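You operate a simulated robot arm through the tools that you are given. There is no shell and no other tool. Be economical: measure what you need, move in short steps, check, and stop when the job is done.

Carry out the task below with a simulated robot arm. There is one attempt and no reset: what you move stays moved.

TASK
Run both thread rings down their studs and back up; set each blue lever to its result.
Fine: GOOD if the ring goes down to the plate, HOLD if it jams on the way.

Only the result counts: the job must be done as asked and must still hold three seconds after the hand-in. Knocking over, shifting, dropping, spilling or breaking anything else fails it.

THE ROBOT
A 7-joint arm with a two-finger gripper, on a carriage that runs on a rail from [1803, -3] to [-577, 1] (x, y) and turns from -1.763 to 4.049 rad about z. Base frame: it is fixed where the carriage stands at the start and does not move with it; the origin is on the floor, on the carriage's upright axis, x ahead of it, y to its left, z up; the surface under the hand at the start is at about z = 840. Lengths are in mm, angles in rad, forces in N, time in s.
Its first joint turns from -2.601 to 2.601 rad. Places, roughly: left blue lever [800, 400, 900]; left thread ring [800, 500, 900]; right blue lever [900, 400, 900]; right thread ring [900, 500, 900]. Payload 2.45 kg.
The tool frame sits at the grasp point between the pads (the TCP): z along the fingers, y along the line on which they close. The tips reach 26 mm beyond it. Largest opening 96 mm; the body of the gripper starts 69 mm behind the TCP.
Orientation is that of the tool frame in the base frame, as a unit quaternion [w, x, y, z]. With the fingers straight down and closing along the base's y, the tool's x points along the base's -x, its y along +y and its z along -z.

THE INTERFACE
- The arm moves only by the tool play_rows. Its argument "commands" is a list of rows, each an object (a shift or turn left out is 0, a gripper value left out holds the last) with "gripper": the finger opening in mm, from 0 to 96; "delta_pos": the shift along the tool's x, y, z in mm, a list of three; "dr": the turn, a rotation vector about the tool's x, y, z in rad, a list of three. In form: [{"gripper": gripper, "delta_pos": [x, y, z], "dr": [ax, ay, az]}, ...]. A call has 1 to 10 rows; each row shifts and turns the commanded pose from where the row before left it, along the tool's axes as they then stand. Each row takes 0.2 s and may step no farther than 50 mm and 0.15 rad from the row before; otherwise, or with a gripper value out of range, the whole call is refused. A pose out of reach is approached as far as the arm can. The call stops where the force on the tool passes 50 N (or 10 N more than at its start, if that is more) or the arm is blocked; 0.2 s more then pass. The fingers move at their own pace and stop on an object; they squeeze with about 32 N. The grip force told is the motor's: it shows also when the fingers shut on nothing. Time passes only in rows, and 0.2 s behind the last, so rows that do not move let the fingers close. It gives the time, the measured TCP pose, the force on the tool (base axes), the opening and the grip force at its end, in the units of the frame above (readings bear some noise), with the torque about the TCP (base axes, N m) and any sound that the robot's microphone picked up, and new pictures: "show" is both (left out), scene, wrist or none.
- Cameras (640 x 400 px; columns grow to the right, rows downward): "scene" is now at [30.9, 189.6, 1584.9]; the picture's right is [0.30, -0.95, 0.00], its down [-0.49, -0.15, -0.86] and it looks along [0.82, 0.26, -0.52] (base axes); focal length 266 px, centre (320, 200). "wrist" rides on the gripper at [82, 3, -98] in the tool frame; the picture's right is [-0.04, 1.00, 0.00], its down [-0.73, -0.03, -0.68] and it looks along [-0.68, -0.03, 0.73] (tool axes); focal length 256 px, centre (320, 200). There is no depth. A picture from a camera that has moved, and an enlarged one, comes with that camera's place and axes in the base frame and with its lens. The place of the scene camera against the robot may be out by one fixed shift of up to 25 mm in any direction.
- raise_lower(by): slides the trunk up (or, below 0, down) by that many mm; the arm and the scene camera ride with it, the base frame stays. It gives what a move gives, with no picture.
- drive_base(legs): drives the robot by 1 to 6 legs, each [ahead, left, turn to the left] in mm, mm and rad, along the robot's own axes; the way and the turn of a leg run together, so that a leg with both is an arc; at most 1500 mm and 3.142 rad a leg. The arm and the cameras ride along, it lands a little off, and it stops where it bumps. It keeps to its track: a leg is cut to what the track allows. It gives what a move gives, and a new picture of the scene camera.
- pan_tilt(pan, tilt): turns the head with the scene camera to pan (to the left, within 2.705 rad either way) and tilt (down, from -0.506 to 1.204), counted from straight ahead of the robot. It gives what a move gives, and a new picture of the scene camera.
- close_up(camera, box): a new picture of the part [left, top, right, bottom] of that camera's present view, enlarged. The clock stands still meanwhile.
- hand_in(): hands the job in; it is judged then, once.

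Work in short steps. Places have to be worked out from the pictures, the camera data and where the tool is seen: move nearer, look again, correct. Check each grasp and each placing, and mend what went wrong. You have 120 turns and 260 pictures in all, those below and enlarged ones among them. Open the gripper and draw the arm clear of the work before you hand the job in, unless the task says otherwise; then end with one line.

The tools are called as name(argument=value, ...) on one line, values as JSON. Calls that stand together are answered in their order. play_rows: Moves the arm, as the interface text tells. Its arguments: {"type":"object","properties":{"commands":{"type":"array"},"show":{"type":"string","enum":["both","scene","wrist","none"]}},"required":["commands"]} The other tools are called the same way: raise_lower (by) slides the trunk up or down; drive_base (legs) drives the base; pan_tilt (pan, tilt) turns the head that bears the scene camera; close_up (camera, box) takes an enlarged picture of a part of a camera's view; hand_in () hands the job in.

At the start:

```text
clock: 0.0
eef_pos: [665.1, 625.6, 1087.3]
orientation: [0.0, 0.0, 1.0, 0.0]
contact_force: [-0.4, -0.5, -0.4]
wrist_torque: [0.02, -0.01, -0.01]
width: 96.1
finger_force: 0.0
trunk travel left (down, up): [-550.0, 160.0]
robot x, y, heading: [-1.1, 2.2, 0.001]
head pan, tilt: [0.304, 0.545]
```

scene: 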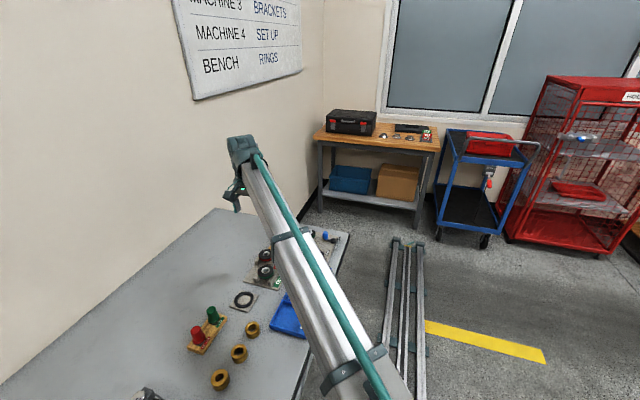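
wrist: 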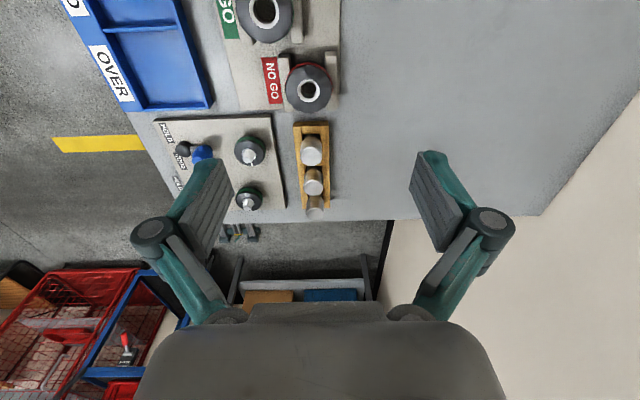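

The wrist view shows a plate with two ringed studs and blue/black levers. I'll take close-ups to understand it.

close_up(camera="wrist", box=[140, 100, 300, 220])

close_up(camera="scene", box=[180, 210, 360, 330])

```text
3.33 times, centred on (220, 160) of wrist
camera zoom: at [584.8, 629.9, 1185.1], right [0.04, 1.0, 0.0], down [0.73, -0.03, 0.68], along [0.68, -0.03, -0.73], focal length 853 px, centre (653, 333)
```

zoom: 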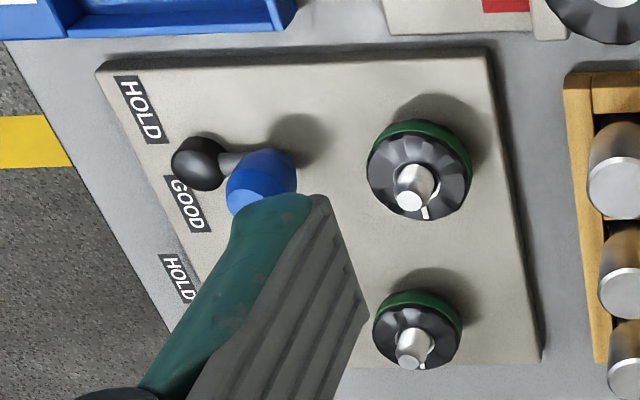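

```text
3.33 times, centred on (270, 270) of scene
camera zoom: at [30.9, 189.6, 1584.9], right [0.3, -0.95, 0.0], down [-0.49, -0.15, -0.86], along [0.82, 0.26, -0.52], focal length 886 px, centre (487, -33)
```

zoom: 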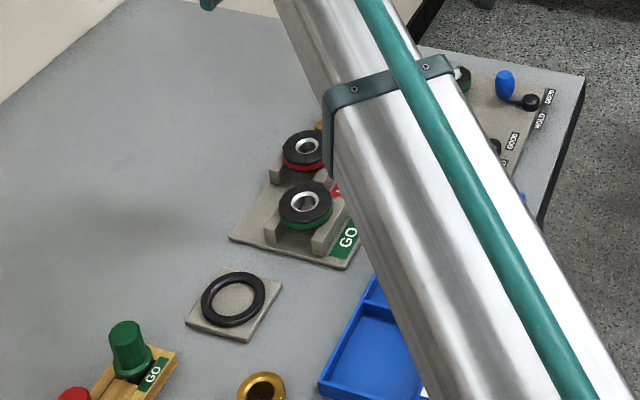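

I'll move the arm so the board lies between the fingers in the wrist view.

play_rows(commands=[{"gripper": 96, "delta_pos": [10, -36, 0]}, {"delta_pos": [10, -36, 0]}, {"delta_pos": [10, -36, 0]}, {"delta_pos": [10, -36, 0]}, {}], show="both")

close_up(camera="wrist", box=[220, 100, 420, 225])

```text
clock: 1.2
eef_pos: [625.3, 479.0, 1087.0]
orientation: [0.001, 0.0, 1.0, 0.0]
contact_force: [0.4, -0.3, 0.0]
wrist_torque: [0.02, 0.0, 0.03]
width: 96.1
finger_force: 0.1
trunk travel left (down, up): [-550.0, 160.0]
robot x, y, heading: [-1.4, -1.1, -0.002]
head pan, tilt: [0.304, 0.545]
camera scene: at [30.9, 189.3, 1584.9], right [0.3, -0.95, 0.0], down [-0.49, -0.15, -0.86], along [0.82, 0.26, -0.52], focal length 266 px, centre (320, 200)
camera wrist: at [543.8, 484.8, 1184.6], right [0.04, 1.0, 0.0], down [0.73, -0.03, 0.68], along [0.68, -0.03, -0.73], focal length 256 px, centre (320, 200)
```

scene: 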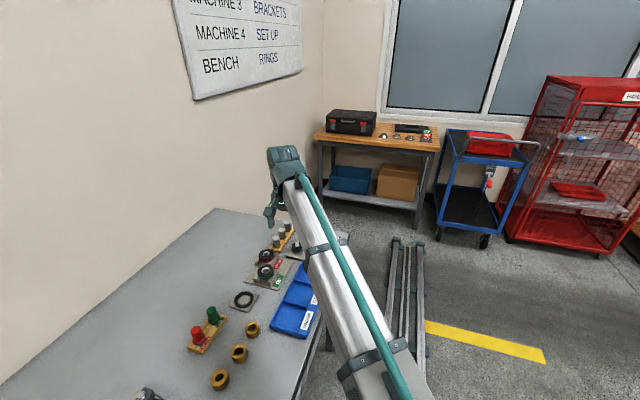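
wrist: 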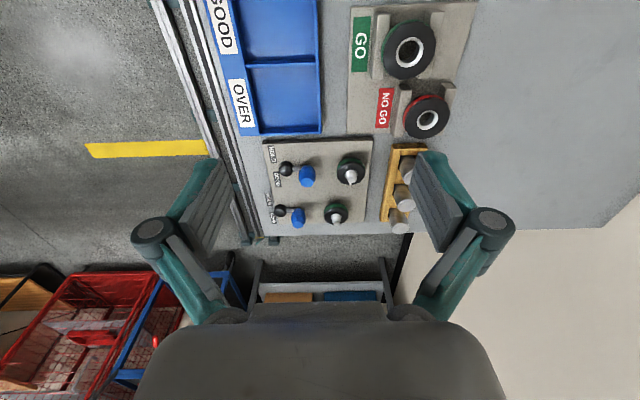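

```text
3.20 times, centred on (320, 162) of wrist
camera zoom: at [543.8, 484.8, 1184.6], right [0.04, 1.0, 0.0], down [0.73, -0.03, 0.68], along [0.68, -0.03, -0.73], focal length 819 px, centre (320, 320)
```

zoom: 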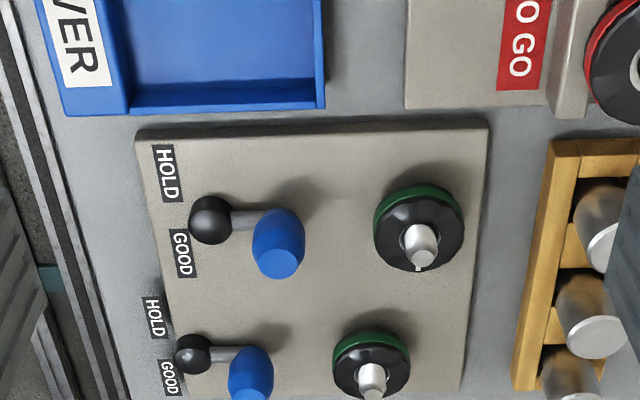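

Now I move closer above the left ring for a better look and position fix.

play_rows(commands=[{"gripper": 96, "delta_pos": [-29, 8, 21]}, {"delta_pos": [-29, 8, 21]}, {"delta_pos": [-29, 8, 21]}, {"delta_pos": [-29, 8, 21]}, {"delta_pos": [-29, 8, 21]}, {}], show="wrist")

close_up(camera="wrist", box=[180, 90, 420, 240])

```text
clock: 2.6
eef_pos: [770.0, 523.9, 979.9]
orientation: [0.0, 0.0, 1.0, 0.0]
contact_force: [0.8, 0.7, -0.1]
wrist_torque: [0.0, 0.01, 0.0]
width: 96.0
finger_force: 0.0
trunk travel left (down, up): [-550.0, 160.0]
robot x, y, heading: [1.3, 0.8, 0.0]
head pan, tilt: [0.304, 0.545]
camera wrist: at [689.4, 527.5, 1078.7], right [0.04, 1.0, 0.0], down [0.73, -0.03, 0.68], along [0.68, -0.03, -0.73], focal length 256 px, centre (320, 200)
```

wrist: 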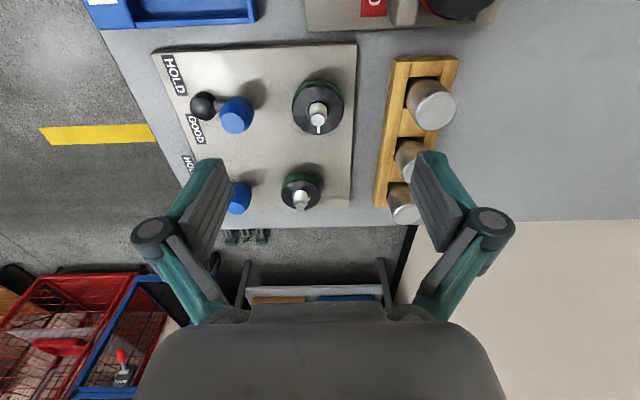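

```text
2.67 times, centred on (300, 165) of wrist
camera zoom: at [689.4, 527.5, 1078.7], right [0.04, 1.0, 0.0], down [0.73, -0.03, 0.68], along [0.68, -0.03, -0.73], focal length 683 px, centre (373, 293)
```

zoom: 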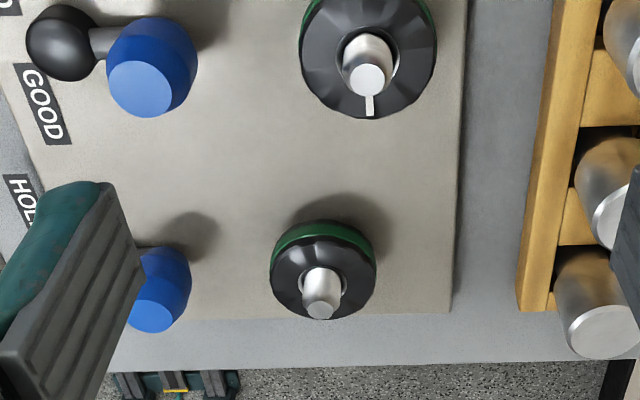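

I'd like an oblique close view of the levers to learn which end is the pivot.

play_rows(commands=[{"gripper": 96, "delta_pos": [27, -25, 7]}, {"delta_pos": [27, -25, 7]}, {"delta_pos": [27, -25, 6]}, {}], show="none")

close_up(camera="wrist", box=[230, 120, 420, 239])

close_up(camera="scene", box=[250, 200, 370, 275])

```text
clock: 3.6
eef_pos: [688.0, 444.4, 962.3]
orientation: [-0.001, 0.001, 1.0, 0.0]
contact_force: [0.3, 0.5, -0.6]
wrist_torque: [0.03, -0.01, 0.01]
width: 95.8
finger_force: 0.0
trunk travel left (down, up): [-550.0, 160.0]
robot x, y, heading: [0.8, 1.0, -0.002]
head pan, tilt: [0.304, 0.545]
```

```text
3.36 times, centred on (325, 180) of wrist
camera zoom: at [607.9, 450.1, 1060.1], right [0.04, 1.0, 0.0], down [0.73, -0.03, 0.68], along [0.68, -0.03, -0.73], focal length 860 px, centre (303, 269)
```

zoom: 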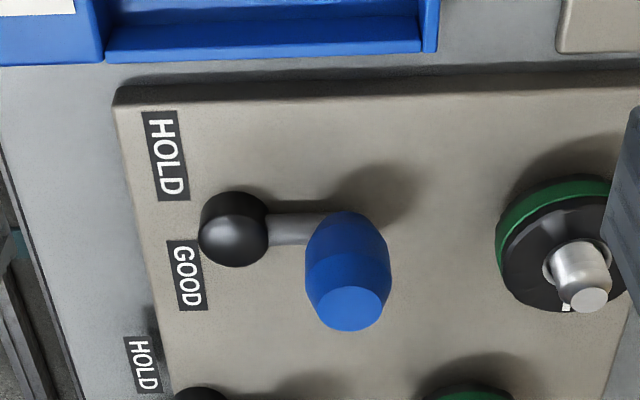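

```text
5.33 times, centred on (310, 238) of scene
camera zoom: at [30.8, 189.4, 1584.9], right [0.3, -0.95, 0.0], down [-0.49, -0.15, -0.86], along [0.82, 0.26, -0.52], focal length 1418 px, centre (373, 0)
```

zoom: 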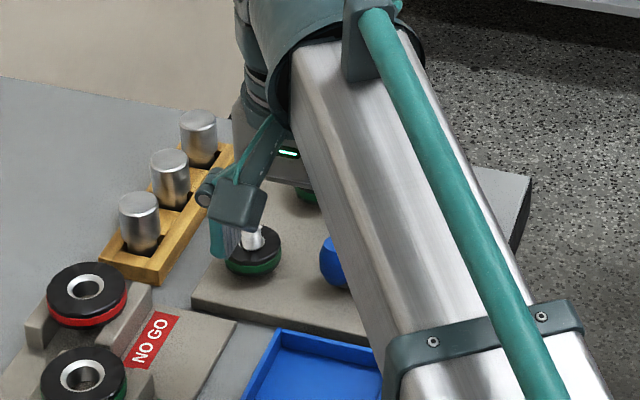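

The geometry is clear: the black domes are hubs (L ≈(778,421), R ≈(870,399)), and the blue pins are handles ~36 mm away on +y. HOLD labels are on the -x side and GOOD on the +x side. Studs are L ≈(777,522) and R ≈(862,500), tops z≈896. I move over the left stud and look.

play_rows(commands=[{"gripper": 70, "delta_pos": [-30, 26, 0]}, {"delta_pos": [-30, 26, 0]}, {"delta_pos": [-29, 26, 0]}, {"delta_pos": [0, 0, 24]}, {}], show="wrist")

close_up(camera="wrist", box=[220, 110, 420, 235])

```text
clock: 4.8
eef_pos: [777.8, 523.6, 937.6]
orientation: [0.0, 0.0, 1.0, -0.001]
contact_force: [-0.5, -0.1, -0.1]
wrist_torque: [0.01, -0.01, -0.01]
width: 69.9
finger_force: 0.1
trunk travel left (down, up): [-550.0, 160.0]
robot x, y, heading: [-0.2, 0.7, -0.003]
head pan, tilt: [0.304, 0.545]
camera wrist: at [696.3, 529.3, 1036.3], right [0.04, 1.0, 0.0], down [0.73, -0.03, 0.68], along [0.68, -0.03, -0.73], focal length 256 px, centre (320, 200)
```

wrist: 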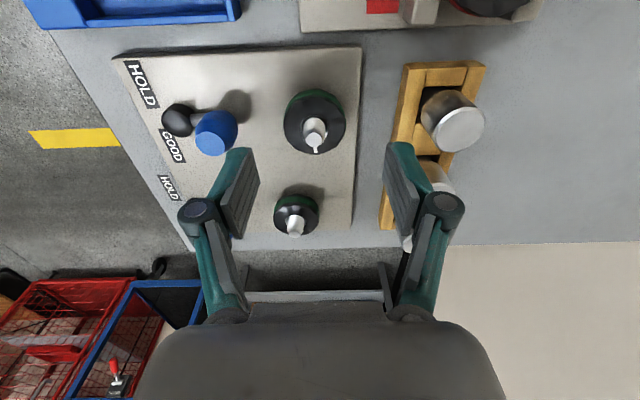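

```text
3.20 times, centred on (320, 172) of wrist
camera zoom: at [696.3, 529.3, 1036.3], right [0.04, 1.0, 0.0], down [0.73, -0.03, 0.68], along [0.68, -0.03, -0.73], focal length 819 px, centre (320, 288)
```

zoom: 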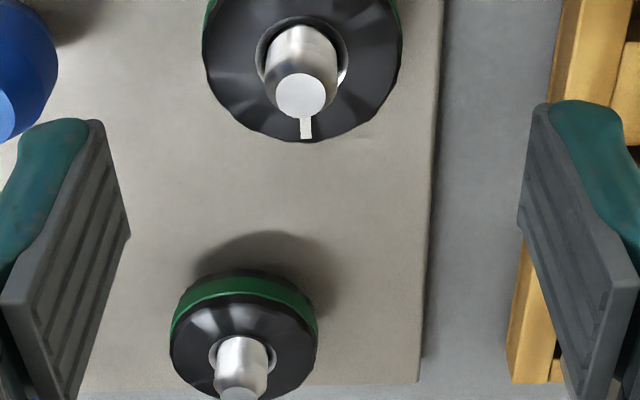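

Stud L is confirmed at (777,522) with ring top ≈881. I wind the wrist back counter-clockwise above the stud before gripping.

play_rows(commands=[{"gripper": 60, "delta_pos": [1, -1.6, 0], "dr": [0, 0, -0.15]}, {"dr": [0, 0, -0.15]}, {"dr": [0, 0, -0.15]}, {"dr": [0, 0, -0.15]}, {"dr": [0, 0, -0.15]}, {"dr": [0, 0, -0.15]}, {"dr": [0, 0, -0.15]}, {"dr": [0, 0, -0.15]}, {"dr": [0, 0, -0.15]}, {"dr": [0, 0, -0.15]}], show="none")

play_rows(commands=[{"delta_pos": [0, 0, 14]}, {"delta_pos": [0, 0, 14]}, {"delta_pos": [0, 0, 14]}, {}], show="wrist")

```text
clock: 7.0
eef_pos: [778.3, 522.4, 938.5]
orientation: [0.0, -0.682, 0.731, 0.0]
contact_force: [-0.4, -0.3, 0.7]
wrist_torque: [0.04, 0.0, -0.05]
width: 60.1
finger_force: 0.1
trunk travel left (down, up): [-550.0, 160.0]
robot x, y, heading: [3.1, 1.3, 0.001]
head pan, tilt: [0.304, 0.545]
```

```text
clock: 8.0
eef_pos: [775.8, 522.7, 895.5]
orientation: [0.0, -0.681, 0.732, 0.001]
contact_force: [0.7, -0.3, 0.0]
wrist_torque: [-0.01, 0.01, 0.01]
width: 59.9
finger_force: 0.1
trunk travel left (down, up): [-550.0, 160.0]
robot x, y, heading: [-1.5, -0.0, -0.001]
head pan, tilt: [0.304, 0.545]
camera wrist: at [768.0, 443.7, 994.6], right [-0.99, 0.11, 0.0], down [0.08, 0.73, 0.68], along [0.08, 0.67, -0.73], focal length 256 px, centre (320, 200)
```

wrist: 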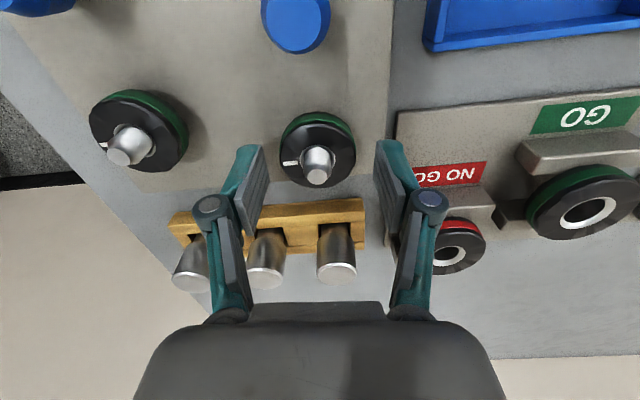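

The ring sits between the fingers. I close and check the grip.

play_rows(commands=[{"gripper": 20}, {}, {}], show="none")

close_up(camera="wrist", box=[220, 80, 420, 205])

```text
clock: 8.8
eef_pos: [777.4, 522.7, 895.2]
orientation: [0.001, -0.682, 0.731, -0.001]
contact_force: [8.3, 0.9, 2.1]
wrist_torque: [0.13, -0.3, -0.03]
width: 41.3
finger_force: 45.2
trunk travel left (down, up): [-550.0, 160.0]
robot x, y, heading: [-2.8, 1.1, 0.002]
head pan, tilt: [0.304, 0.545]
```

```text
3.20 times, centred on (320, 142) of wrist
camera zoom: at [769.0, 443.5, 994.8], right [-0.99, 0.11, 0.0], down [0.08, 0.73, 0.68], along [0.08, 0.68, -0.73], focal length 819 px, centre (320, 384)
```

zoom: 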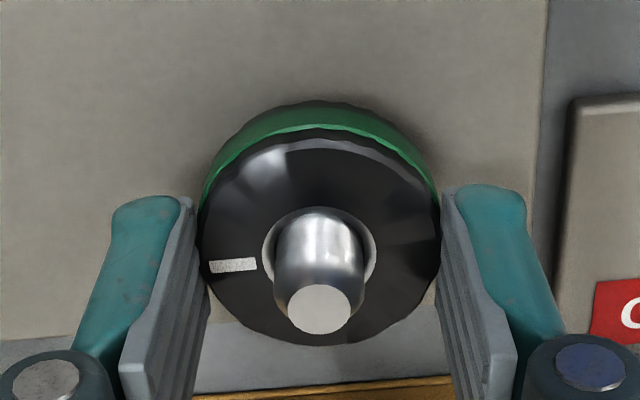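

Gripped at 41 mm. I turn clockwise 1.5 rad (tool +z) with a small centring shift and watch the forces.

play_rows(commands=[{"delta_pos": [0, -0.7, 0], "dr": [0, 0, 0.1]}, {"dr": [0, 0, 0.15]}, {"dr": [0, 0, 0.15]}, {"dr": [0, 0, 0.15]}, {"dr": [0, 0, 0.15]}, {"dr": [0, 0, 0.15]}, {"dr": [0, 0, 0.15]}, {"dr": [0, 0, 0.15]}, {"dr": [0, 0, 0.15]}, {"dr": [0, 0, 0.15]}], show="none")

close_up(camera="wrist", box=[220, 80, 420, 205])

```text
clock: 11.0
eef_pos: [779.9, 520.8, 894.1]
orientation: [0.0, -0.023, 1.0, -0.001]
contact_force: [5.3, -10.3, -15.5]
wrist_torque: [-0.12, -0.88, 0.09]
width: 41.4
finger_force: 45.1
trunk travel left (down, up): [-550.0, 160.0]
robot x, y, heading: [2.8, -2.5, -0.005]
head pan, tilt: [0.304, 0.545]
```

```text
3.20 times, centred on (320, 142) of wrist
camera zoom: at [699.1, 522.2, 992.5], right [-0.01, 1.0, 0.0], down [0.74, 0.01, 0.68], along [0.68, 0.0, -0.74], focal length 819 px, centre (320, 384)
```

zoom: 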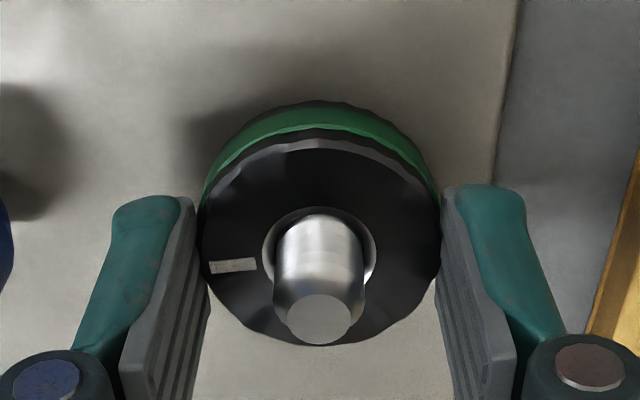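

The ring follows the gripper, pulling the tool down (-15 N), so the thread moves down. I continue with a descent in each row.

play_rows(commands=[{"delta_pos": [0, 0, 0.6], "dr": [0, 0, 0.15]}, {"delta_pos": [0, 0, 0.3], "dr": [0, 0, 0.15]}, {"delta_pos": [0, 0, 0.3], "dr": [0, 0, 0.15]}, {"delta_pos": [0, 0, 0.3], "dr": [0, 0, 0.15]}, {"delta_pos": [0, 0, 0.3], "dr": [0, 0, 0.15]}, {"delta_pos": [0, 0, 0.3], "dr": [0, 0, 0.15]}, {"delta_pos": [0, 0, 0.3], "dr": [0, 0, 0.15]}, {"delta_pos": [0, 0, 0.3], "dr": [0, 0, 0.15]}, {"delta_pos": [0, 0, 0.3], "dr": [0, 0, 0.15]}, {"delta_pos": [0, 0, 0.3], "dr": [0, 0, 0.15]}], show="none")

close_up(camera="wrist", box=[220, 80, 420, 205])

```text
clock: 13.2
eef_pos: [779.2, 520.3, 893.2]
orientation: [0.0, 0.664, 0.748, -0.003]
contact_force: [-14.2, -29.9, -18.5]
wrist_torque: [-0.47, 0.22, 0.04]
width: 41.3
finger_force: 45.0
trunk travel left (down, up): [-550.0, 160.0]
robot x, y, heading: [3.8, -1.9, -0.0]
head pan, tilt: [0.304, 0.545]
```

```text
3.20 times, centred on (320, 142) of wrist
camera zoom: at [772.5, 603.3, 990.6], right [1.0, 0.08, -0.01], down [0.06, -0.73, 0.68], along [0.05, -0.68, -0.73], focal length 819 px, centre (320, 384)
```

zoom: 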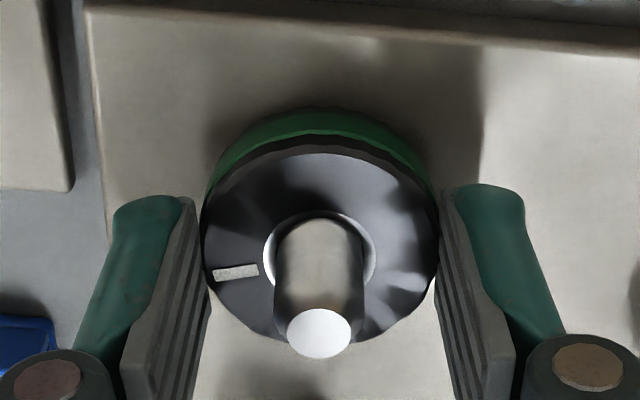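

Rotation works and the ring descends about 1.5 mm/rad, but side force is growing. I re-centre and try continuing the turn in the same grip.

play_rows(commands=[{"delta_pos": [-1.5, -0.7, 0.3], "dr": [0, 0, 0.1]}, {"delta_pos": [0, 0, 0.25], "dr": [0, 0, 0.15]}, {"delta_pos": [0, 0, 0.25], "dr": [0, 0, 0.15]}, {"delta_pos": [0, 0, 0.25], "dr": [0, 0, 0.15]}, {"delta_pos": [0, 0, 0.25], "dr": [0, 0, 0.15]}], show="wrist")

```text
clock: 14.4
eef_pos: [776.3, 519.3, 891.0]
orientation: [-0.001, 0.88, 0.475, -0.002]
contact_force: [-12.3, -18.6, -16.7]
wrist_torque: [-0.18, 0.51, 0.03]
width: 41.1
finger_force: 45.0
trunk travel left (down, up): [-550.0, 160.0]
robot x, y, heading: [-1.0, -3.0, -0.006]
head pan, tilt: [0.304, 0.545]
camera wrist: at [825.8, 588.2, 989.2], right [0.81, -0.58, 0.0], down [-0.42, -0.6, 0.68], along [-0.4, -0.55, -0.73], focal length 256 px, centre (320, 200)
```

wrist: 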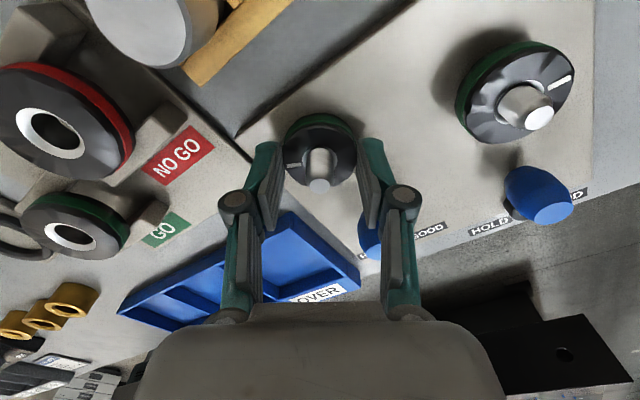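

play_rows(commands=[{"delta_pos": [-1.2, 0, 0.25], "dr": [0, 0, 0.1]}, {"delta_pos": [0, 0, 0.25], "dr": [0, 0, 0.15]}, {"delta_pos": [0, 0, 0.25], "dr": [0, 0, 0.15]}, {"delta_pos": [0, 0, 0.25], "dr": [0, 0, 0.15]}, {"delta_pos": [0, 0, 0.25], "dr": [0, 0, 0.15]}], show="wrist")

```text
clock: 15.6
eef_pos: [777.3, 520.3, 889.9]
orientation: [-0.002, 0.93, 0.367, -0.001]
contact_force: [-9.7, -4.4, -15.0]
wrist_torque: [-0.74, 1.13, 0.06]
width: 41.2
finger_force: 44.6
out of reach, approached as far as the arm can: row 3, 4, 5
trunk travel left (down, up): [-550.0, 160.0]
robot x, y, heading: [-1.2, 1.1, 0.0]
head pan, tilt: [0.304, 0.545]
camera wrist: at [839.9, 575.0, 988.9], right [0.65, -0.76, 0.0], down [-0.55, -0.48, 0.68], along [-0.52, -0.44, -0.73], focal length 256 px, centre (320, 200)
```

wrist: 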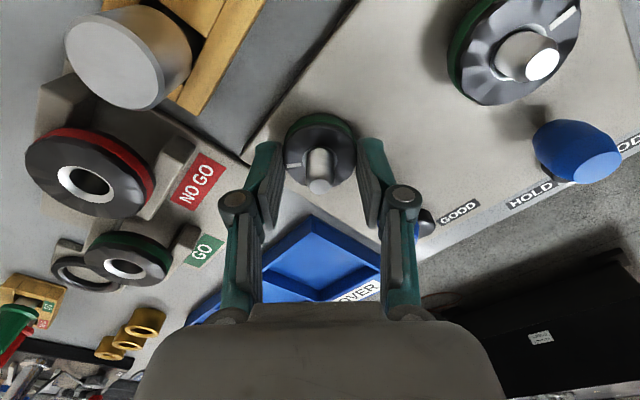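

The wrist limit is at yaw ≈2.39, and the ring is ~5 mm down without jamming. I release, re-centre, and wind back.

play_rows(commands=[{"gripper": 60}, {}, {"dr": [0, 0, -0.15]}, {"dr": [0, 0, -0.15]}, {"dr": [0, 0, -0.15]}, {"dr": [0, 0, -0.15]}, {"dr": [0, 0, -0.15]}, {"dr": [0, 0, -0.15]}, {"dr": [0, 0, -0.15]}, {"dr": [0, 0, -0.15]}], show="none")

play_rows(commands=[{"dr": [0, 0, -0.15]}, {"dr": [0, 0, -0.15]}, {"dr": [0, 0, -0.15]}, {"dr": [0, 0, -0.15]}, {"dr": [0, 0, -0.15]}, {"dr": [0, 0, -0.15]}, {"dr": [0, 0, -0.15]}, {"dr": [0, 0, -0.15]}], show="wrist")

```text
clock: 17.8
eef_pos: [777.4, 519.2, 889.0]
orientation: [-0.001, 0.56, 0.829, 0.0]
contact_force: [-0.5, 0.5, -0.6]
wrist_torque: [0.0, -0.01, 0.04]
width: 59.8
finger_force: 0.1
trunk travel left (down, up): [-550.0, 160.0]
robot x, y, heading: [-0.9, 0.6, 0.003]
head pan, tilt: [0.304, 0.545]
```

```text
clock: 19.6
eef_pos: [777.1, 519.0, 891.2]
orientation: [0.0, -0.005, 1.0, 0.001]
contact_force: [0.4, -0.5, -0.2]
wrist_torque: [-0.02, 0.0, -0.04]
width: 60.0
finger_force: 0.0
trunk travel left (down, up): [-550.0, 160.0]
robot x, y, heading: [0.7, -1.0, 0.002]
head pan, tilt: [0.304, 0.545]
camera wrist: at [696.0, 523.7, 989.0], right [0.03, 1.0, 0.0], down [0.73, -0.02, 0.68], along [0.68, -0.02, -0.73], focal length 256 px, centre (320, 200)
```

wrist: 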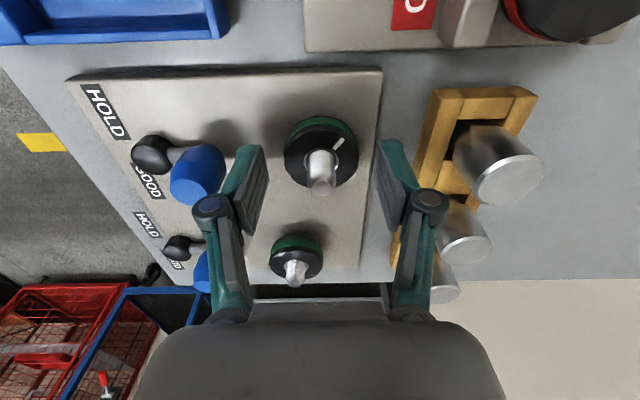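

Wind back further to about -2.7 rad with re-centring +1.5 mm in y.

play_rows(commands=[{"delta_pos": [0, 1.5, 0], "dr": [0, 0, -0.15]}, {"dr": [0, 0, -0.15]}, {"dr": [0, 0, -0.15]}, {"dr": [0, 0, -0.15]}, {"dr": [0, 0, -0.15]}, {"dr": [0, 0, -0.15]}, {"dr": [0, 0, -0.15]}, {"dr": [0, 0, -0.15]}, {"dr": [0, 0, -0.15]}, {"dr": [0, 0, -0.15]}], show="none")

play_rows(commands=[{"dr": [0, 0, -0.15]}, {"dr": [0, 0, -0.15]}, {"dr": [0, 0, -0.15]}, {"dr": [0, 0, -0.15]}, {"dr": [0, 0, -0.15]}, {"dr": [0, 0, -0.15]}, {"dr": [0, 0, -0.15]}, {"dr": [0, 0, -0.15]}], show="wrist")

```text
clock: 21.8
eef_pos: [776.9, 521.0, 890.2]
orientation: [0.0, -0.686, 0.727, 0.001]
contact_force: [-0.6, 0.1, -1.5]
wrist_torque: [0.02, -0.02, 0.03]
width: 59.9
finger_force: 0.1
trunk travel left (down, up): [-550.0, 160.0]
robot x, y, heading: [-2.3, -0.0, 0.001]
head pan, tilt: [0.304, 0.545]
```

```text
clock: 23.6
eef_pos: [776.5, 522.3, 889.1]
orientation: [0.0, 0.977, -0.214, -0.001]
contact_force: [0.3, -0.4, -0.6]
wrist_torque: [-0.02, -0.01, -0.01]
width: 59.7
finger_force: 0.0
trunk travel left (down, up): [-550.0, 160.0]
robot x, y, heading: [0.1, -0.8, 0.003]
head pan, tilt: [0.304, 0.545]
camera wrist: at [850.9, 485.8, 987.8], right [-0.45, -0.89, 0.0], down [-0.65, 0.33, 0.68], along [-0.61, 0.31, -0.73], focal length 256 px, centre (320, 200)
```

wrist: 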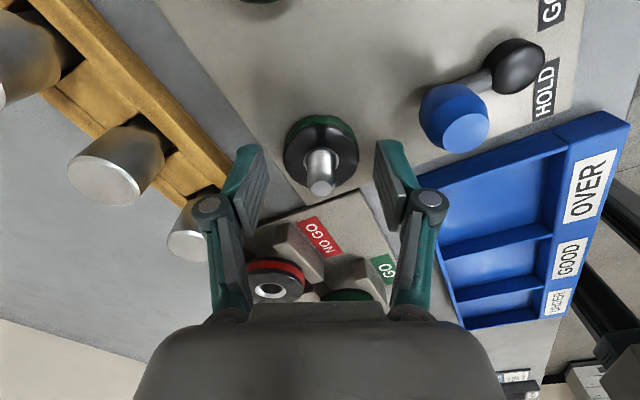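

Grip and run clockwise ~2.7 rad with 0.21 mm/row descent.

play_rows(commands=[{"gripper": 20}, {}, {}, {"delta_pos": [0, 0, 0.21], "dr": [0, 0, 0.15]}, {"delta_pos": [0, 0, 0.21], "dr": [0, 0, 0.15]}, {"delta_pos": [0, 0, 0.21], "dr": [0, 0, 0.15]}, {"delta_pos": [0, 0, 0.21], "dr": [0, 0, 0.15]}, {"delta_pos": [0, 0, 0.21], "dr": [0, 0, 0.15]}, {"delta_pos": [0, 0, 0.21], "dr": [0, 0, 0.15]}, {"delta_pos": [0, 0, 0.21], "dr": [0, 0, 0.15]}], show="none")

play_rows(commands=[{"delta_pos": [0, 0, 0.21], "dr": [0, 0, 0.15]}, {"delta_pos": [0, 0, 0.21], "dr": [0, 0, 0.15]}, {"delta_pos": [0, 0, 0.21], "dr": [0, 0, 0.15]}, {"delta_pos": [0, 0, 0.21], "dr": [0, 0, 0.15]}, {"delta_pos": [0, 0, 0.21], "dr": [0, 0, 0.15]}, {"delta_pos": [0, 0, 0.21], "dr": [0, 0, 0.15]}, {"delta_pos": [0, 0, 0.21], "dr": [0, 0, 0.15]}, {"delta_pos": [0, 0, 0.21], "dr": [0, 0, 0.15]}, {"delta_pos": [0, 0, 0.21], "dr": [0, 0, 0.15]}], show="wrist")

```text
clock: 25.8
eef_pos: [777.2, 522.7, 889.1]
orientation: [0.0, 0.736, -0.676, -0.001]
contact_force: [2.4, 1.2, 2.5]
wrist_torque: [0.06, 0.0, 0.68]
width: 41.2
finger_force: 45.2
trunk travel left (down, up): [-550.0, 160.0]
robot x, y, heading: [2.5, -3.1, -0.001]
head pan, tilt: [0.304, 0.545]
```

```text
clock: 27.8
eef_pos: [778.5, 521.0, 886.1]
orientation: [0.0, -0.153, 0.988, 0.001]
contact_force: [3.7, -3.9, 1.7]
wrist_torque: [-0.14, -0.03, 1.01]
width: 41.7
finger_force: 45.0
trunk travel left (down, up): [-550.0, 160.0]
robot x, y, heading: [-0.8, 2.1, 0.001]
head pan, tilt: [0.304, 0.545]
camera wrist: at [699.4, 500.5, 985.5], right [-0.26, 0.96, 0.0], down [0.71, 0.19, 0.68], along [0.65, 0.18, -0.73], focal length 256 px, centre (320, 200)
```

wrist: 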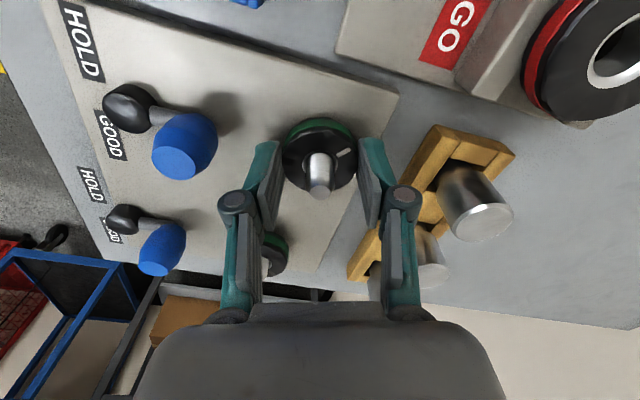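

Torque about z rose to 1.0 N·m and the mark's direction in the base frame hasn't changed, so the ring stopped turning and the pads slip. I check whether it is at the plate or jammed midway.

close_up(camera="wrist", box=[260, 100, 380, 220])

close_up(camera="scene", box=[260, 215, 340, 265])

```text
3.33 times, centred on (320, 160) of wrist
camera zoom: at [699.4, 500.5, 985.5], right [-0.26, 0.96, 0.0], down [0.71, 0.19, 0.68], along [0.65, 0.18, -0.73], focal length 853 px, centre (320, 333)
```

zoom: 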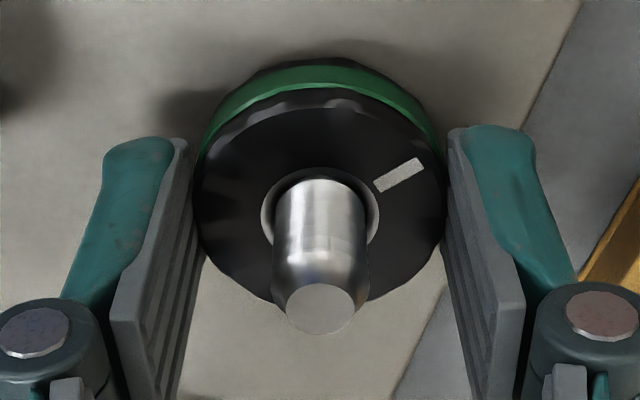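

```text
8.00 times, centred on (300, 240) of scene
camera zoom: at [31.2, 189.1, 1584.9], right [0.3, -0.95, 0.0], down [-0.49, -0.15, -0.86], along [0.82, 0.26, -0.52], focal length 2127 px, centre (480, -120)
```

zoom: 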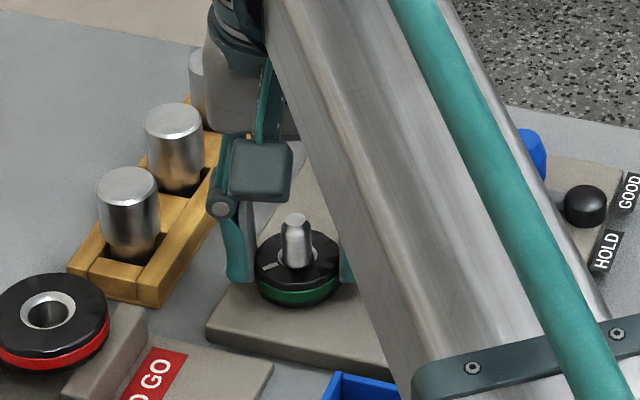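

The ring stopped after ≈3.85 rad (~5 mm drop), with its underside around z≈857 against a plate at ≈849, so likely a jam. To be exact I'll probe: open, and lower the tips beside the ring to find the plate height.

play_rows(commands=[{"gripper": 60}, {}, {"delta_pos": [0, 0, 4]}, {"delta_pos": [0, 0, 3]}, {"delta_pos": [0, 0, 2]}, {"delta_pos": [0, 0, 1]}, {}], show="none")

close_up(camera="wrist", box=[240, 80, 400, 180])

```text
clock: 29.4
eef_pos: [776.9, 521.2, 876.5]
orientation: [0.001, -0.154, 0.988, 0.0]
contact_force: [0.3, -0.5, -0.4]
wrist_torque: [-0.02, 0.01, -0.04]
width: 60.0
finger_force: 0.0
trunk travel left (down, up): [-550.0, 160.0]
robot x, y, heading: [2.0, -1.7, -0.001]
head pan, tilt: [0.304, 0.545]
```

```text
4.00 times, centred on (320, 130) of wrist
camera zoom: at [698.9, 501.3, 974.9], right [-0.27, 0.96, 0.0], down [0.71, 0.19, 0.68], along [0.65, 0.18, -0.73], focal length 1024 px, centre (320, 480)
```

zoom: 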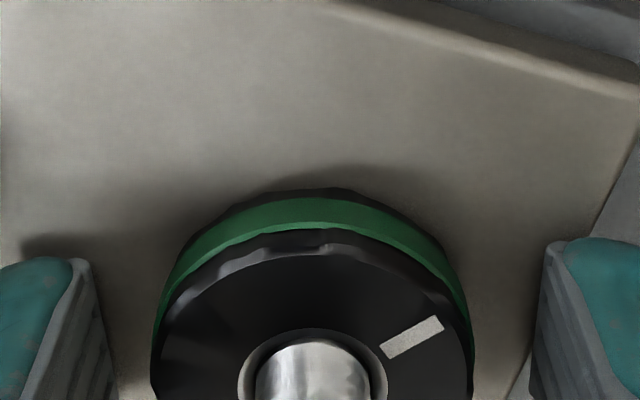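

play_rows(commands=[{"delta_pos": [0, 0, 1]}, {"delta_pos": [0, 0, 1]}, {}], show="none")

play_rows(commands=[{"delta_pos": [0, 0, 1]}, {"delta_pos": [0, 0, 1]}, {}], show="none")

```text
clock: 30.2
eef_pos: [776.7, 521.6, 875.4]
orientation: [0.0, -0.154, 0.988, 0.001]
contact_force: [-0.4, -0.7, 0.8]
wrist_torque: [-0.03, 0.01, 0.03]
width: 60.0
finger_force: 0.0
trunk travel left (down, up): [-550.0, 160.0]
robot x, y, heading: [-0.5, -3.3, -0.001]
head pan, tilt: [0.304, 0.545]
```

```text
clock: 31.0
eef_pos: [776.7, 520.3, 874.6]
orientation: [0.001, -0.153, 0.988, 0.001]
contact_force: [1.6, 0.7, 13.0]
wrist_torque: [0.11, 0.14, 0.04]
width: 61.0
finger_force: 5.2
trunk travel left (down, up): [-550.0, 160.0]
robot x, y, heading: [2.8, 2.0, -0.002]
head pan, tilt: [0.304, 0.545]
```

Plate top is z≈848 (contact at TCP ≈874). Now I probe the ring's top face with the fingers straddling the stud.

play_rows(commands=[{"delta_pos": [0, 0, -20]}, {"delta_pos": [0, 0, -18]}, {"gripper": 24}, {}, {"delta_pos": [0, 0, 6]}, {"delta_pos": [0, 0, 1]}, {}], show="wrist")

play_rows(commands=[{"delta_pos": [0, 0, 1]}, {"delta_pos": [0, 0, 1]}, {}], show="none")

play_rows(commands=[{"delta_pos": [0, 0, 1]}, {"delta_pos": [0, 0, 1]}, {}], show="none")

```text
clock: 32.6
eef_pos: [777.9, 521.5, 904.1]
orientation: [0.0, -0.154, 0.988, 0.002]
contact_force: [-0.1, 0.0, -0.4]
wrist_torque: [0.01, 0.0, 0.02]
width: 23.9
finger_force: 0.0
trunk travel left (down, up): [-550.0, 160.0]
robot x, y, heading: [0.5, 3.3, 0.004]
head pan, tilt: [0.304, 0.545]
camera wrist: at [699.4, 501.3, 1002.0], right [-0.27, 0.96, 0.0], down [0.71, 0.19, 0.68], along [0.65, 0.18, -0.73], focal length 256 px, centre (320, 200)
```

wrist: 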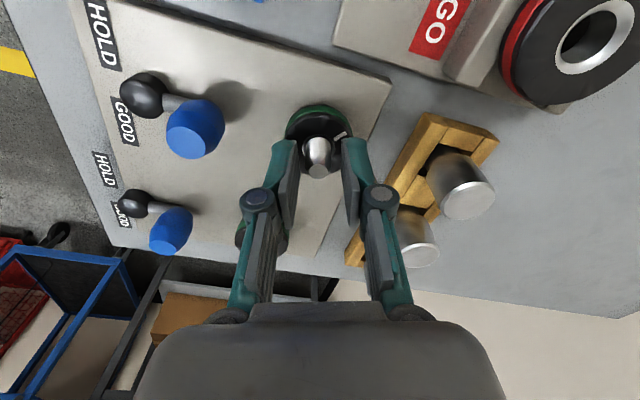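

```text
clock: 33.4
eef_pos: [778.1, 522.1, 901.3]
orientation: [0.0, -0.155, 0.988, 0.001]
contact_force: [-0.2, 0.1, -0.1]
wrist_torque: [-0.04, 0.01, -0.02]
width: 24.1
finger_force: 0.0
trunk travel left (down, up): [-550.0, 160.0]
robot x, y, heading: [-0.9, 4.3, -0.002]
head pan, tilt: [0.304, 0.545]
```

```text
clock: 34.2
eef_pos: [776.5, 521.4, 900.0]
orientation: [0.0, -0.154, 0.988, 0.0]
contact_force: [-0.4, -0.2, 0.6]
wrist_torque: [0.02, -0.01, 0.0]
width: 24.1
finger_force: 0.0
trunk travel left (down, up): [-550.0, 160.0]
robot x, y, heading: [-1.5, -4.0, -0.001]
head pan, tilt: [0.304, 0.545]
```

play_rows(commands=[{"delta_pos": [0, 0, 1]}, {"delta_pos": [0, 0, 1]}, {}], show="none")

play_rows(commands=[{"delta_pos": [0, 0, 1]}, {}], show="none")

play_rows(commands=[{"delta_pos": [0, 0, 1]}, {}], show="none")

```text
clock: 35.0
eef_pos: [778.5, 521.5, 897.4]
orientation: [0.0, -0.154, 0.988, 0.002]
contact_force: [0.1, 0.1, 1.1]
wrist_torque: [0.02, -0.03, -0.02]
width: 24.2
finger_force: 0.0
trunk travel left (down, up): [-550.0, 160.0]
robot x, y, heading: [-0.7, 0.1, -0.002]
head pan, tilt: [0.304, 0.545]
```

```text
clock: 35.6
eef_pos: [776.6, 521.4, 896.5]
orientation: [0.0, -0.153, 0.988, 0.001]
contact_force: [-0.7, 0.1, -0.8]
wrist_torque: [0.03, -0.03, -0.01]
width: 24.1
finger_force: 0.1
trunk travel left (down, up): [-550.0, 160.0]
robot x, y, heading: [0.0, -1.7, -0.007]
head pan, tilt: [0.304, 0.545]
```

```text
clock: 36.2
eef_pos: [776.4, 521.2, 895.9]
orientation: [-0.001, -0.154, 0.988, 0.001]
contact_force: [0.6, 0.1, 0.1]
wrist_torque: [-0.01, 0.02, -0.02]
width: 23.9
finger_force: 0.0
trunk travel left (down, up): [-550.0, 160.0]
robot x, y, heading: [0.6, -1.7, -0.002]
head pan, tilt: [0.304, 0.545]
```

play_rows(commands=[{"delta_pos": [0, 0, 1]}, {}], show="none")

play_rows(commands=[{"delta_pos": [0, 0, 1]}, {}], show="none")

close_up(camera="wrist", box=[260, 100, 380, 220])

```text
clock: 36.8
eef_pos: [777.5, 520.9, 895.1]
orientation: [0.0, -0.154, 0.988, 0.001]
contact_force: [0.0, -0.1, -0.3]
wrist_torque: [0.03, 0.03, -0.01]
width: 24.1
finger_force: 0.1
trunk travel left (down, up): [-550.0, 160.0]
robot x, y, heading: [-1.6, -0.2, -0.005]
head pan, tilt: [0.304, 0.545]
```

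```text
clock: 37.4
eef_pos: [776.5, 522.4, 894.5]
orientation: [0.0, -0.154, 0.988, 0.001]
contact_force: [1.4, 0.2, 4.4]
wrist_torque: [-0.04, -0.02, 0.03]
width: 24.2
finger_force: 0.2
trunk travel left (down, up): [-550.0, 160.0]
robot x, y, heading: [1.0, 0.8, 0.001]
head pan, tilt: [0.304, 0.545]
```

```text
3.33 times, centred on (320, 160) of wrist
camera zoom: at [699.0, 501.2, 993.4], right [-0.26, 0.96, 0.0], down [0.71, 0.19, 0.68], along [0.65, 0.18, -0.73], focal length 853 px, centre (320, 333)
```

zoom: 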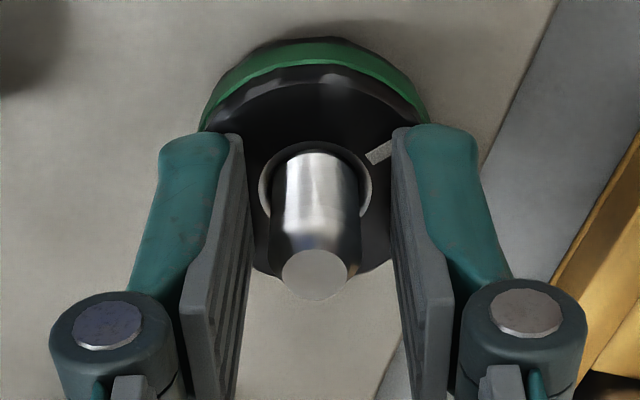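

Ring top ≈868.3, plate ≈848. With a ring ~11–15 mm thick, the underside is ≥5 mm above the plate, so it's jammed midway (I'll confirm against the right ring). Now I open, wind to the clockwise limit, and prepare to run it back up.

play_rows(commands=[{"delta_pos": [0, 0, -5]}, {"gripper": 60}, {}, {"dr": [0, 0, 0.15]}, {"dr": [0, 0, 0.15]}, {"dr": [0, 0, 0.15]}, {"dr": [0, 0, 0.15]}, {"dr": [0, 0, 0.15]}, {"dr": [0, 0, 0.15]}, {"dr": [0, 0, 0.15]}], show="none")

play_rows(commands=[{"dr": [0, 0, 0.15]}, {"dr": [0, 0, 0.15]}, {"dr": [0, 0, 0.15]}, {"dr": [0, 0, 0.15]}, {"dr": [0, 0, 0.15]}, {"dr": [0, 0, 0.15]}, {"dr": [0, 0, 0.15]}, {"dr": [0, 0, 0.15]}, {"dr": [0, 0, 0.15]}, {"dr": [0, 0, 0.15]}], show="none")

play_rows(commands=[{"delta_pos": [0, 0, 8]}, {"delta_pos": [0, 0, 6]}, {}], show="wrist")

```text
clock: 39.6
eef_pos: [777.0, 520.9, 898.9]
orientation: [-0.001, 0.363, 0.932, 0.0]
contact_force: [-0.3, -0.3, -0.1]
wrist_torque: [0.01, -0.01, -0.01]
width: 59.8
finger_force: 0.0
trunk travel left (down, up): [-550.0, 160.0]
robot x, y, heading: [0.8, -1.1, 0.004]
head pan, tilt: [0.304, 0.545]
```

```text
clock: 41.8
eef_pos: [776.8, 521.6, 898.2]
orientation: [-0.001, 0.9, 0.435, 0.001]
contact_force: [-0.1, -0.2, 0.9]
wrist_torque: [-0.01, -0.02, 0.02]
width: 60.2
finger_force: 0.0
trunk travel left (down, up): [-550.0, 160.0]
robot x, y, heading: [0.6, 2.8, -0.003]
head pan, tilt: [0.304, 0.545]
```

```text
clock: 42.6
eef_pos: [777.4, 521.2, 885.1]
orientation: [-0.001, 0.9, 0.436, -0.001]
contact_force: [-1.0, 0.4, -0.4]
wrist_torque: [-0.01, -0.02, 0.01]
width: 60.1
finger_force: 0.1
trunk travel left (down, up): [-550.0, 160.0]
robot x, y, heading: [-0.8, 1.4, 0.0]
head pan, tilt: [0.304, 0.545]
camera wrist: at [831.0, 585.0, 983.2], right [0.76, -0.65, 0.0], down [-0.48, -0.56, 0.68], along [-0.44, -0.51, -0.73], focal length 256 px, centre (320, 200)
```

wrist: 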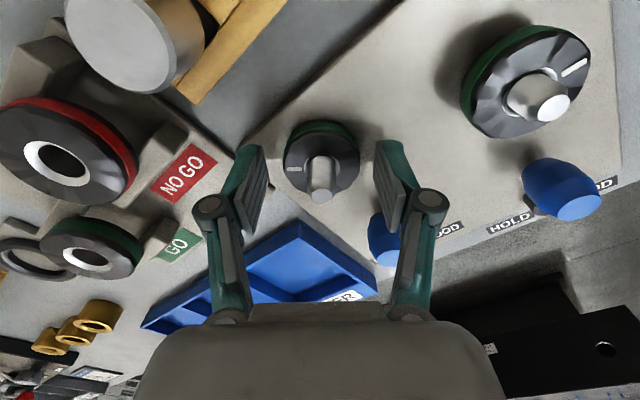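

Grip and turn counter-clockwise, rising 0.21 mm/row.

play_rows(commands=[{"gripper": 20}, {}, {}, {"delta_pos": [0, 0, -0.21], "dr": [0, 0, -0.15]}, {"delta_pos": [0, 0, -0.21], "dr": [0, 0, -0.15]}, {"delta_pos": [0, 0, -0.21], "dr": [0, 0, -0.15]}, {"delta_pos": [0, 0, -0.21], "dr": [0, 0, -0.15]}, {"delta_pos": [0, 0, -0.21], "dr": [0, 0, -0.15]}, {"delta_pos": [0, 0, -0.21], "dr": [0, 0, -0.15]}, {"delta_pos": [0, 0, -0.21], "dr": [0, 0, -0.15]}], show="wrist")

```text
clock: 44.8
eef_pos: [777.9, 521.2, 887.2]
orientation: [0.0, 0.561, 0.828, 0.001]
contact_force: [1.7, -4.9, 2.2]
wrist_torque: [-0.65, -0.08, -0.02]
width: 41.2
finger_force: 45.4
trunk travel left (down, up): [-550.0, 160.0]
robot x, y, heading: [2.5, -1.4, 0.004]
head pan, tilt: [0.304, 0.545]
camera wrist: at [750.6, 599.5, 985.5], right [0.94, 0.34, 0.0], down [0.25, -0.69, 0.68], along [0.23, -0.64, -0.73], focal length 256 px, centre (320, 200)
```

wrist: 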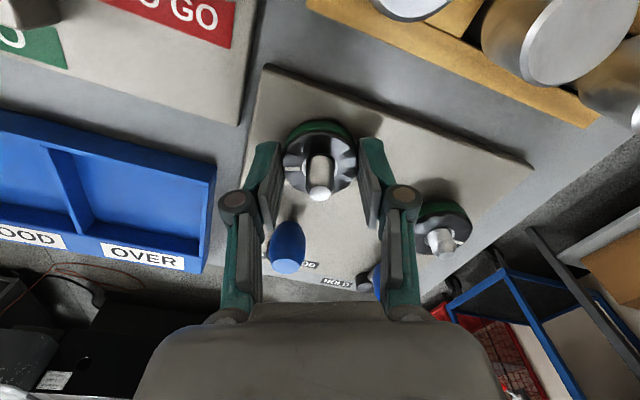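

It turns freely back up. Continue two more batches.

play_rows(commands=[{"delta_pos": [0, 0, -0.21], "dr": [0, 0, -0.15]}, {"delta_pos": [0, 0, -0.21], "dr": [0, 0, -0.15]}, {"delta_pos": [0, 0, -0.21], "dr": [0, 0, -0.15]}, {"delta_pos": [0, 0, -0.21], "dr": [0, 0, -0.15]}, {"delta_pos": [0, 0, -0.21], "dr": [0, 0, -0.15]}, {"delta_pos": [0, 0, -0.21], "dr": [0, 0, -0.15]}, {"delta_pos": [0, 0, -0.21], "dr": [0, 0, -0.15]}, {"delta_pos": [0, 0, -0.21], "dr": [0, 0, -0.15]}, {"delta_pos": [0, 0, -0.21], "dr": [0, 0, -0.15]}, {"delta_pos": [0, 0, -0.21], "dr": [0, 0, -0.15]}], show="none")

play_rows(commands=[{"delta_pos": [0, 0, -0.21], "dr": [0, 0, -0.15]}, {"delta_pos": [0, 0, -0.21], "dr": [0, 0, -0.15]}, {"delta_pos": [0, 0, -0.21], "dr": [0, 0, -0.15]}, {"delta_pos": [0, 0, -0.21], "dr": [0, 0, -0.15]}, {"delta_pos": [0, 0, -0.21], "dr": [0, 0, -0.15]}, {"delta_pos": [0, 0, -0.21], "dr": [0, 0, -0.15]}, {"delta_pos": [0, 0, -0.21], "dr": [0, 0, -0.15]}, {"delta_pos": [0, 0, -0.21], "dr": [0, 0, -0.15]}], show="wrist")

```text
clock: 47.0
eef_pos: [777.0, 520.0, 890.2]
orientation: [-0.001, -0.154, 0.988, 0.001]
contact_force: [3.1, -3.0, 13.4]
wrist_torque: [-0.18, 0.63, -0.04]
width: 41.1
finger_force: 45.2
trunk travel left (down, up): [-550.0, 160.0]
robot x, y, heading: [-0.4, -0.7, 0.001]
head pan, tilt: [0.304, 0.545]
```

```text
clock: 48.8
eef_pos: [778.1, 521.9, 893.0]
orientation: [0.002, -0.685, 0.729, 0.001]
contact_force: [4.6, -1.5, 19.8]
wrist_torque: [-0.54, -0.03, -0.05]
width: 41.3
finger_force: 45.3
trunk travel left (down, up): [-550.0, 160.0]
robot x, y, heading: [2.5, -1.3, 0.003]
head pan, tilt: [0.304, 0.545]
camera wrist: at [769.7, 440.1, 990.2], right [-0.99, 0.1, 0.0], down [0.07, 0.73, 0.68], along [0.07, 0.68, -0.73], focal length 256 px, centre (320, 200)
```

wrist: 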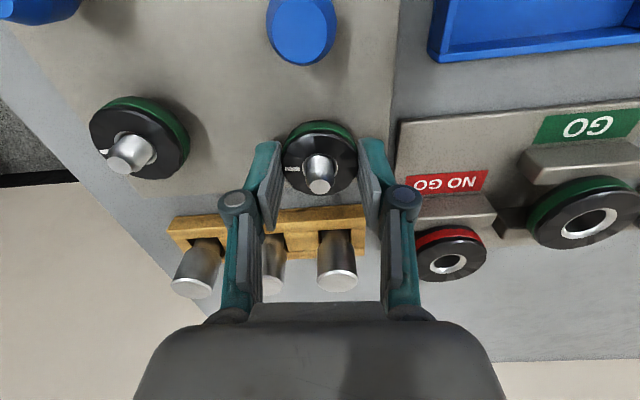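

The mark is back near its start direction. I give two more small rows to fully restore it, then release and lift.

play_rows(commands=[{"delta_pos": [0, 0, -0.8], "dr": [0, 0, -0.12]}, {"delta_pos": [0, 0, -0.5], "dr": [0, 0, -0.08]}, {"gripper": 60}, {}, {}, {"delta_pos": [0, 0, -25]}, {"delta_pos": [0, 0, -25]}, {}], show="wrist")

close_up(camera="wrist", box=[220, 80, 420, 205])

```text
clock: 50.6
eef_pos: [778.0, 522.4, 942.5]
orientation: [-0.001, 0.754, -0.657, -0.001]
contact_force: [0.3, -0.7, 1.1]
wrist_torque: [-0.01, 0.01, 0.01]
width: 60.2
finger_force: 0.1
trunk travel left (down, up): [-550.0, 160.0]
robot x, y, heading: [-0.7, -2.3, -0.006]
head pan, tilt: [0.304, 0.545]
camera wrist: at [786.5, 442.1, 1040.4], right [-1.0, -0.1, 0.0], down [-0.07, 0.73, 0.68], along [-0.07, 0.68, -0.73], focal length 256 px, centre (320, 200)
```

wrist: 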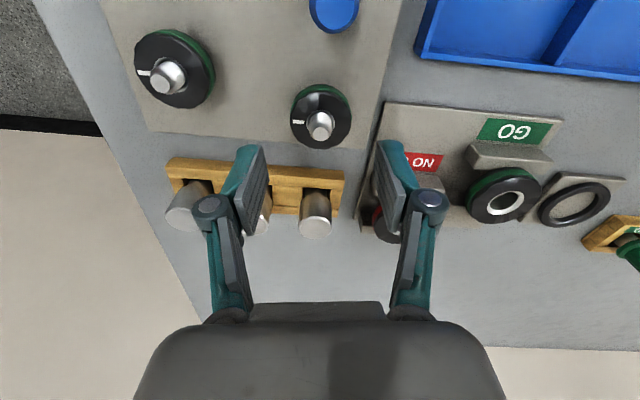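

```text
3.20 times, centred on (320, 142) of wrist
camera zoom: at [786.5, 442.1, 1040.4], right [-1.0, -0.1, 0.0], down [-0.07, 0.73, 0.68], along [-0.07, 0.68, -0.73], focal length 819 px, centre (320, 384)
```

zoom: 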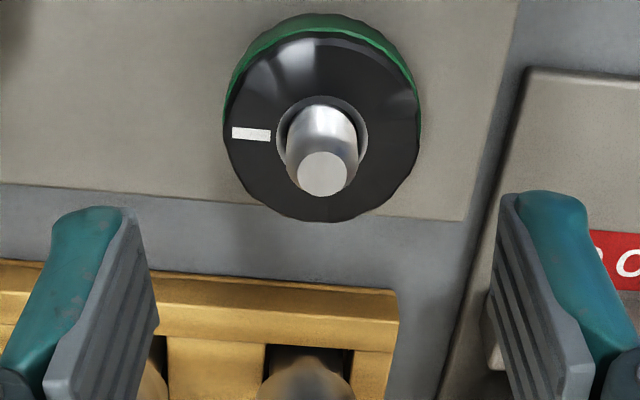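

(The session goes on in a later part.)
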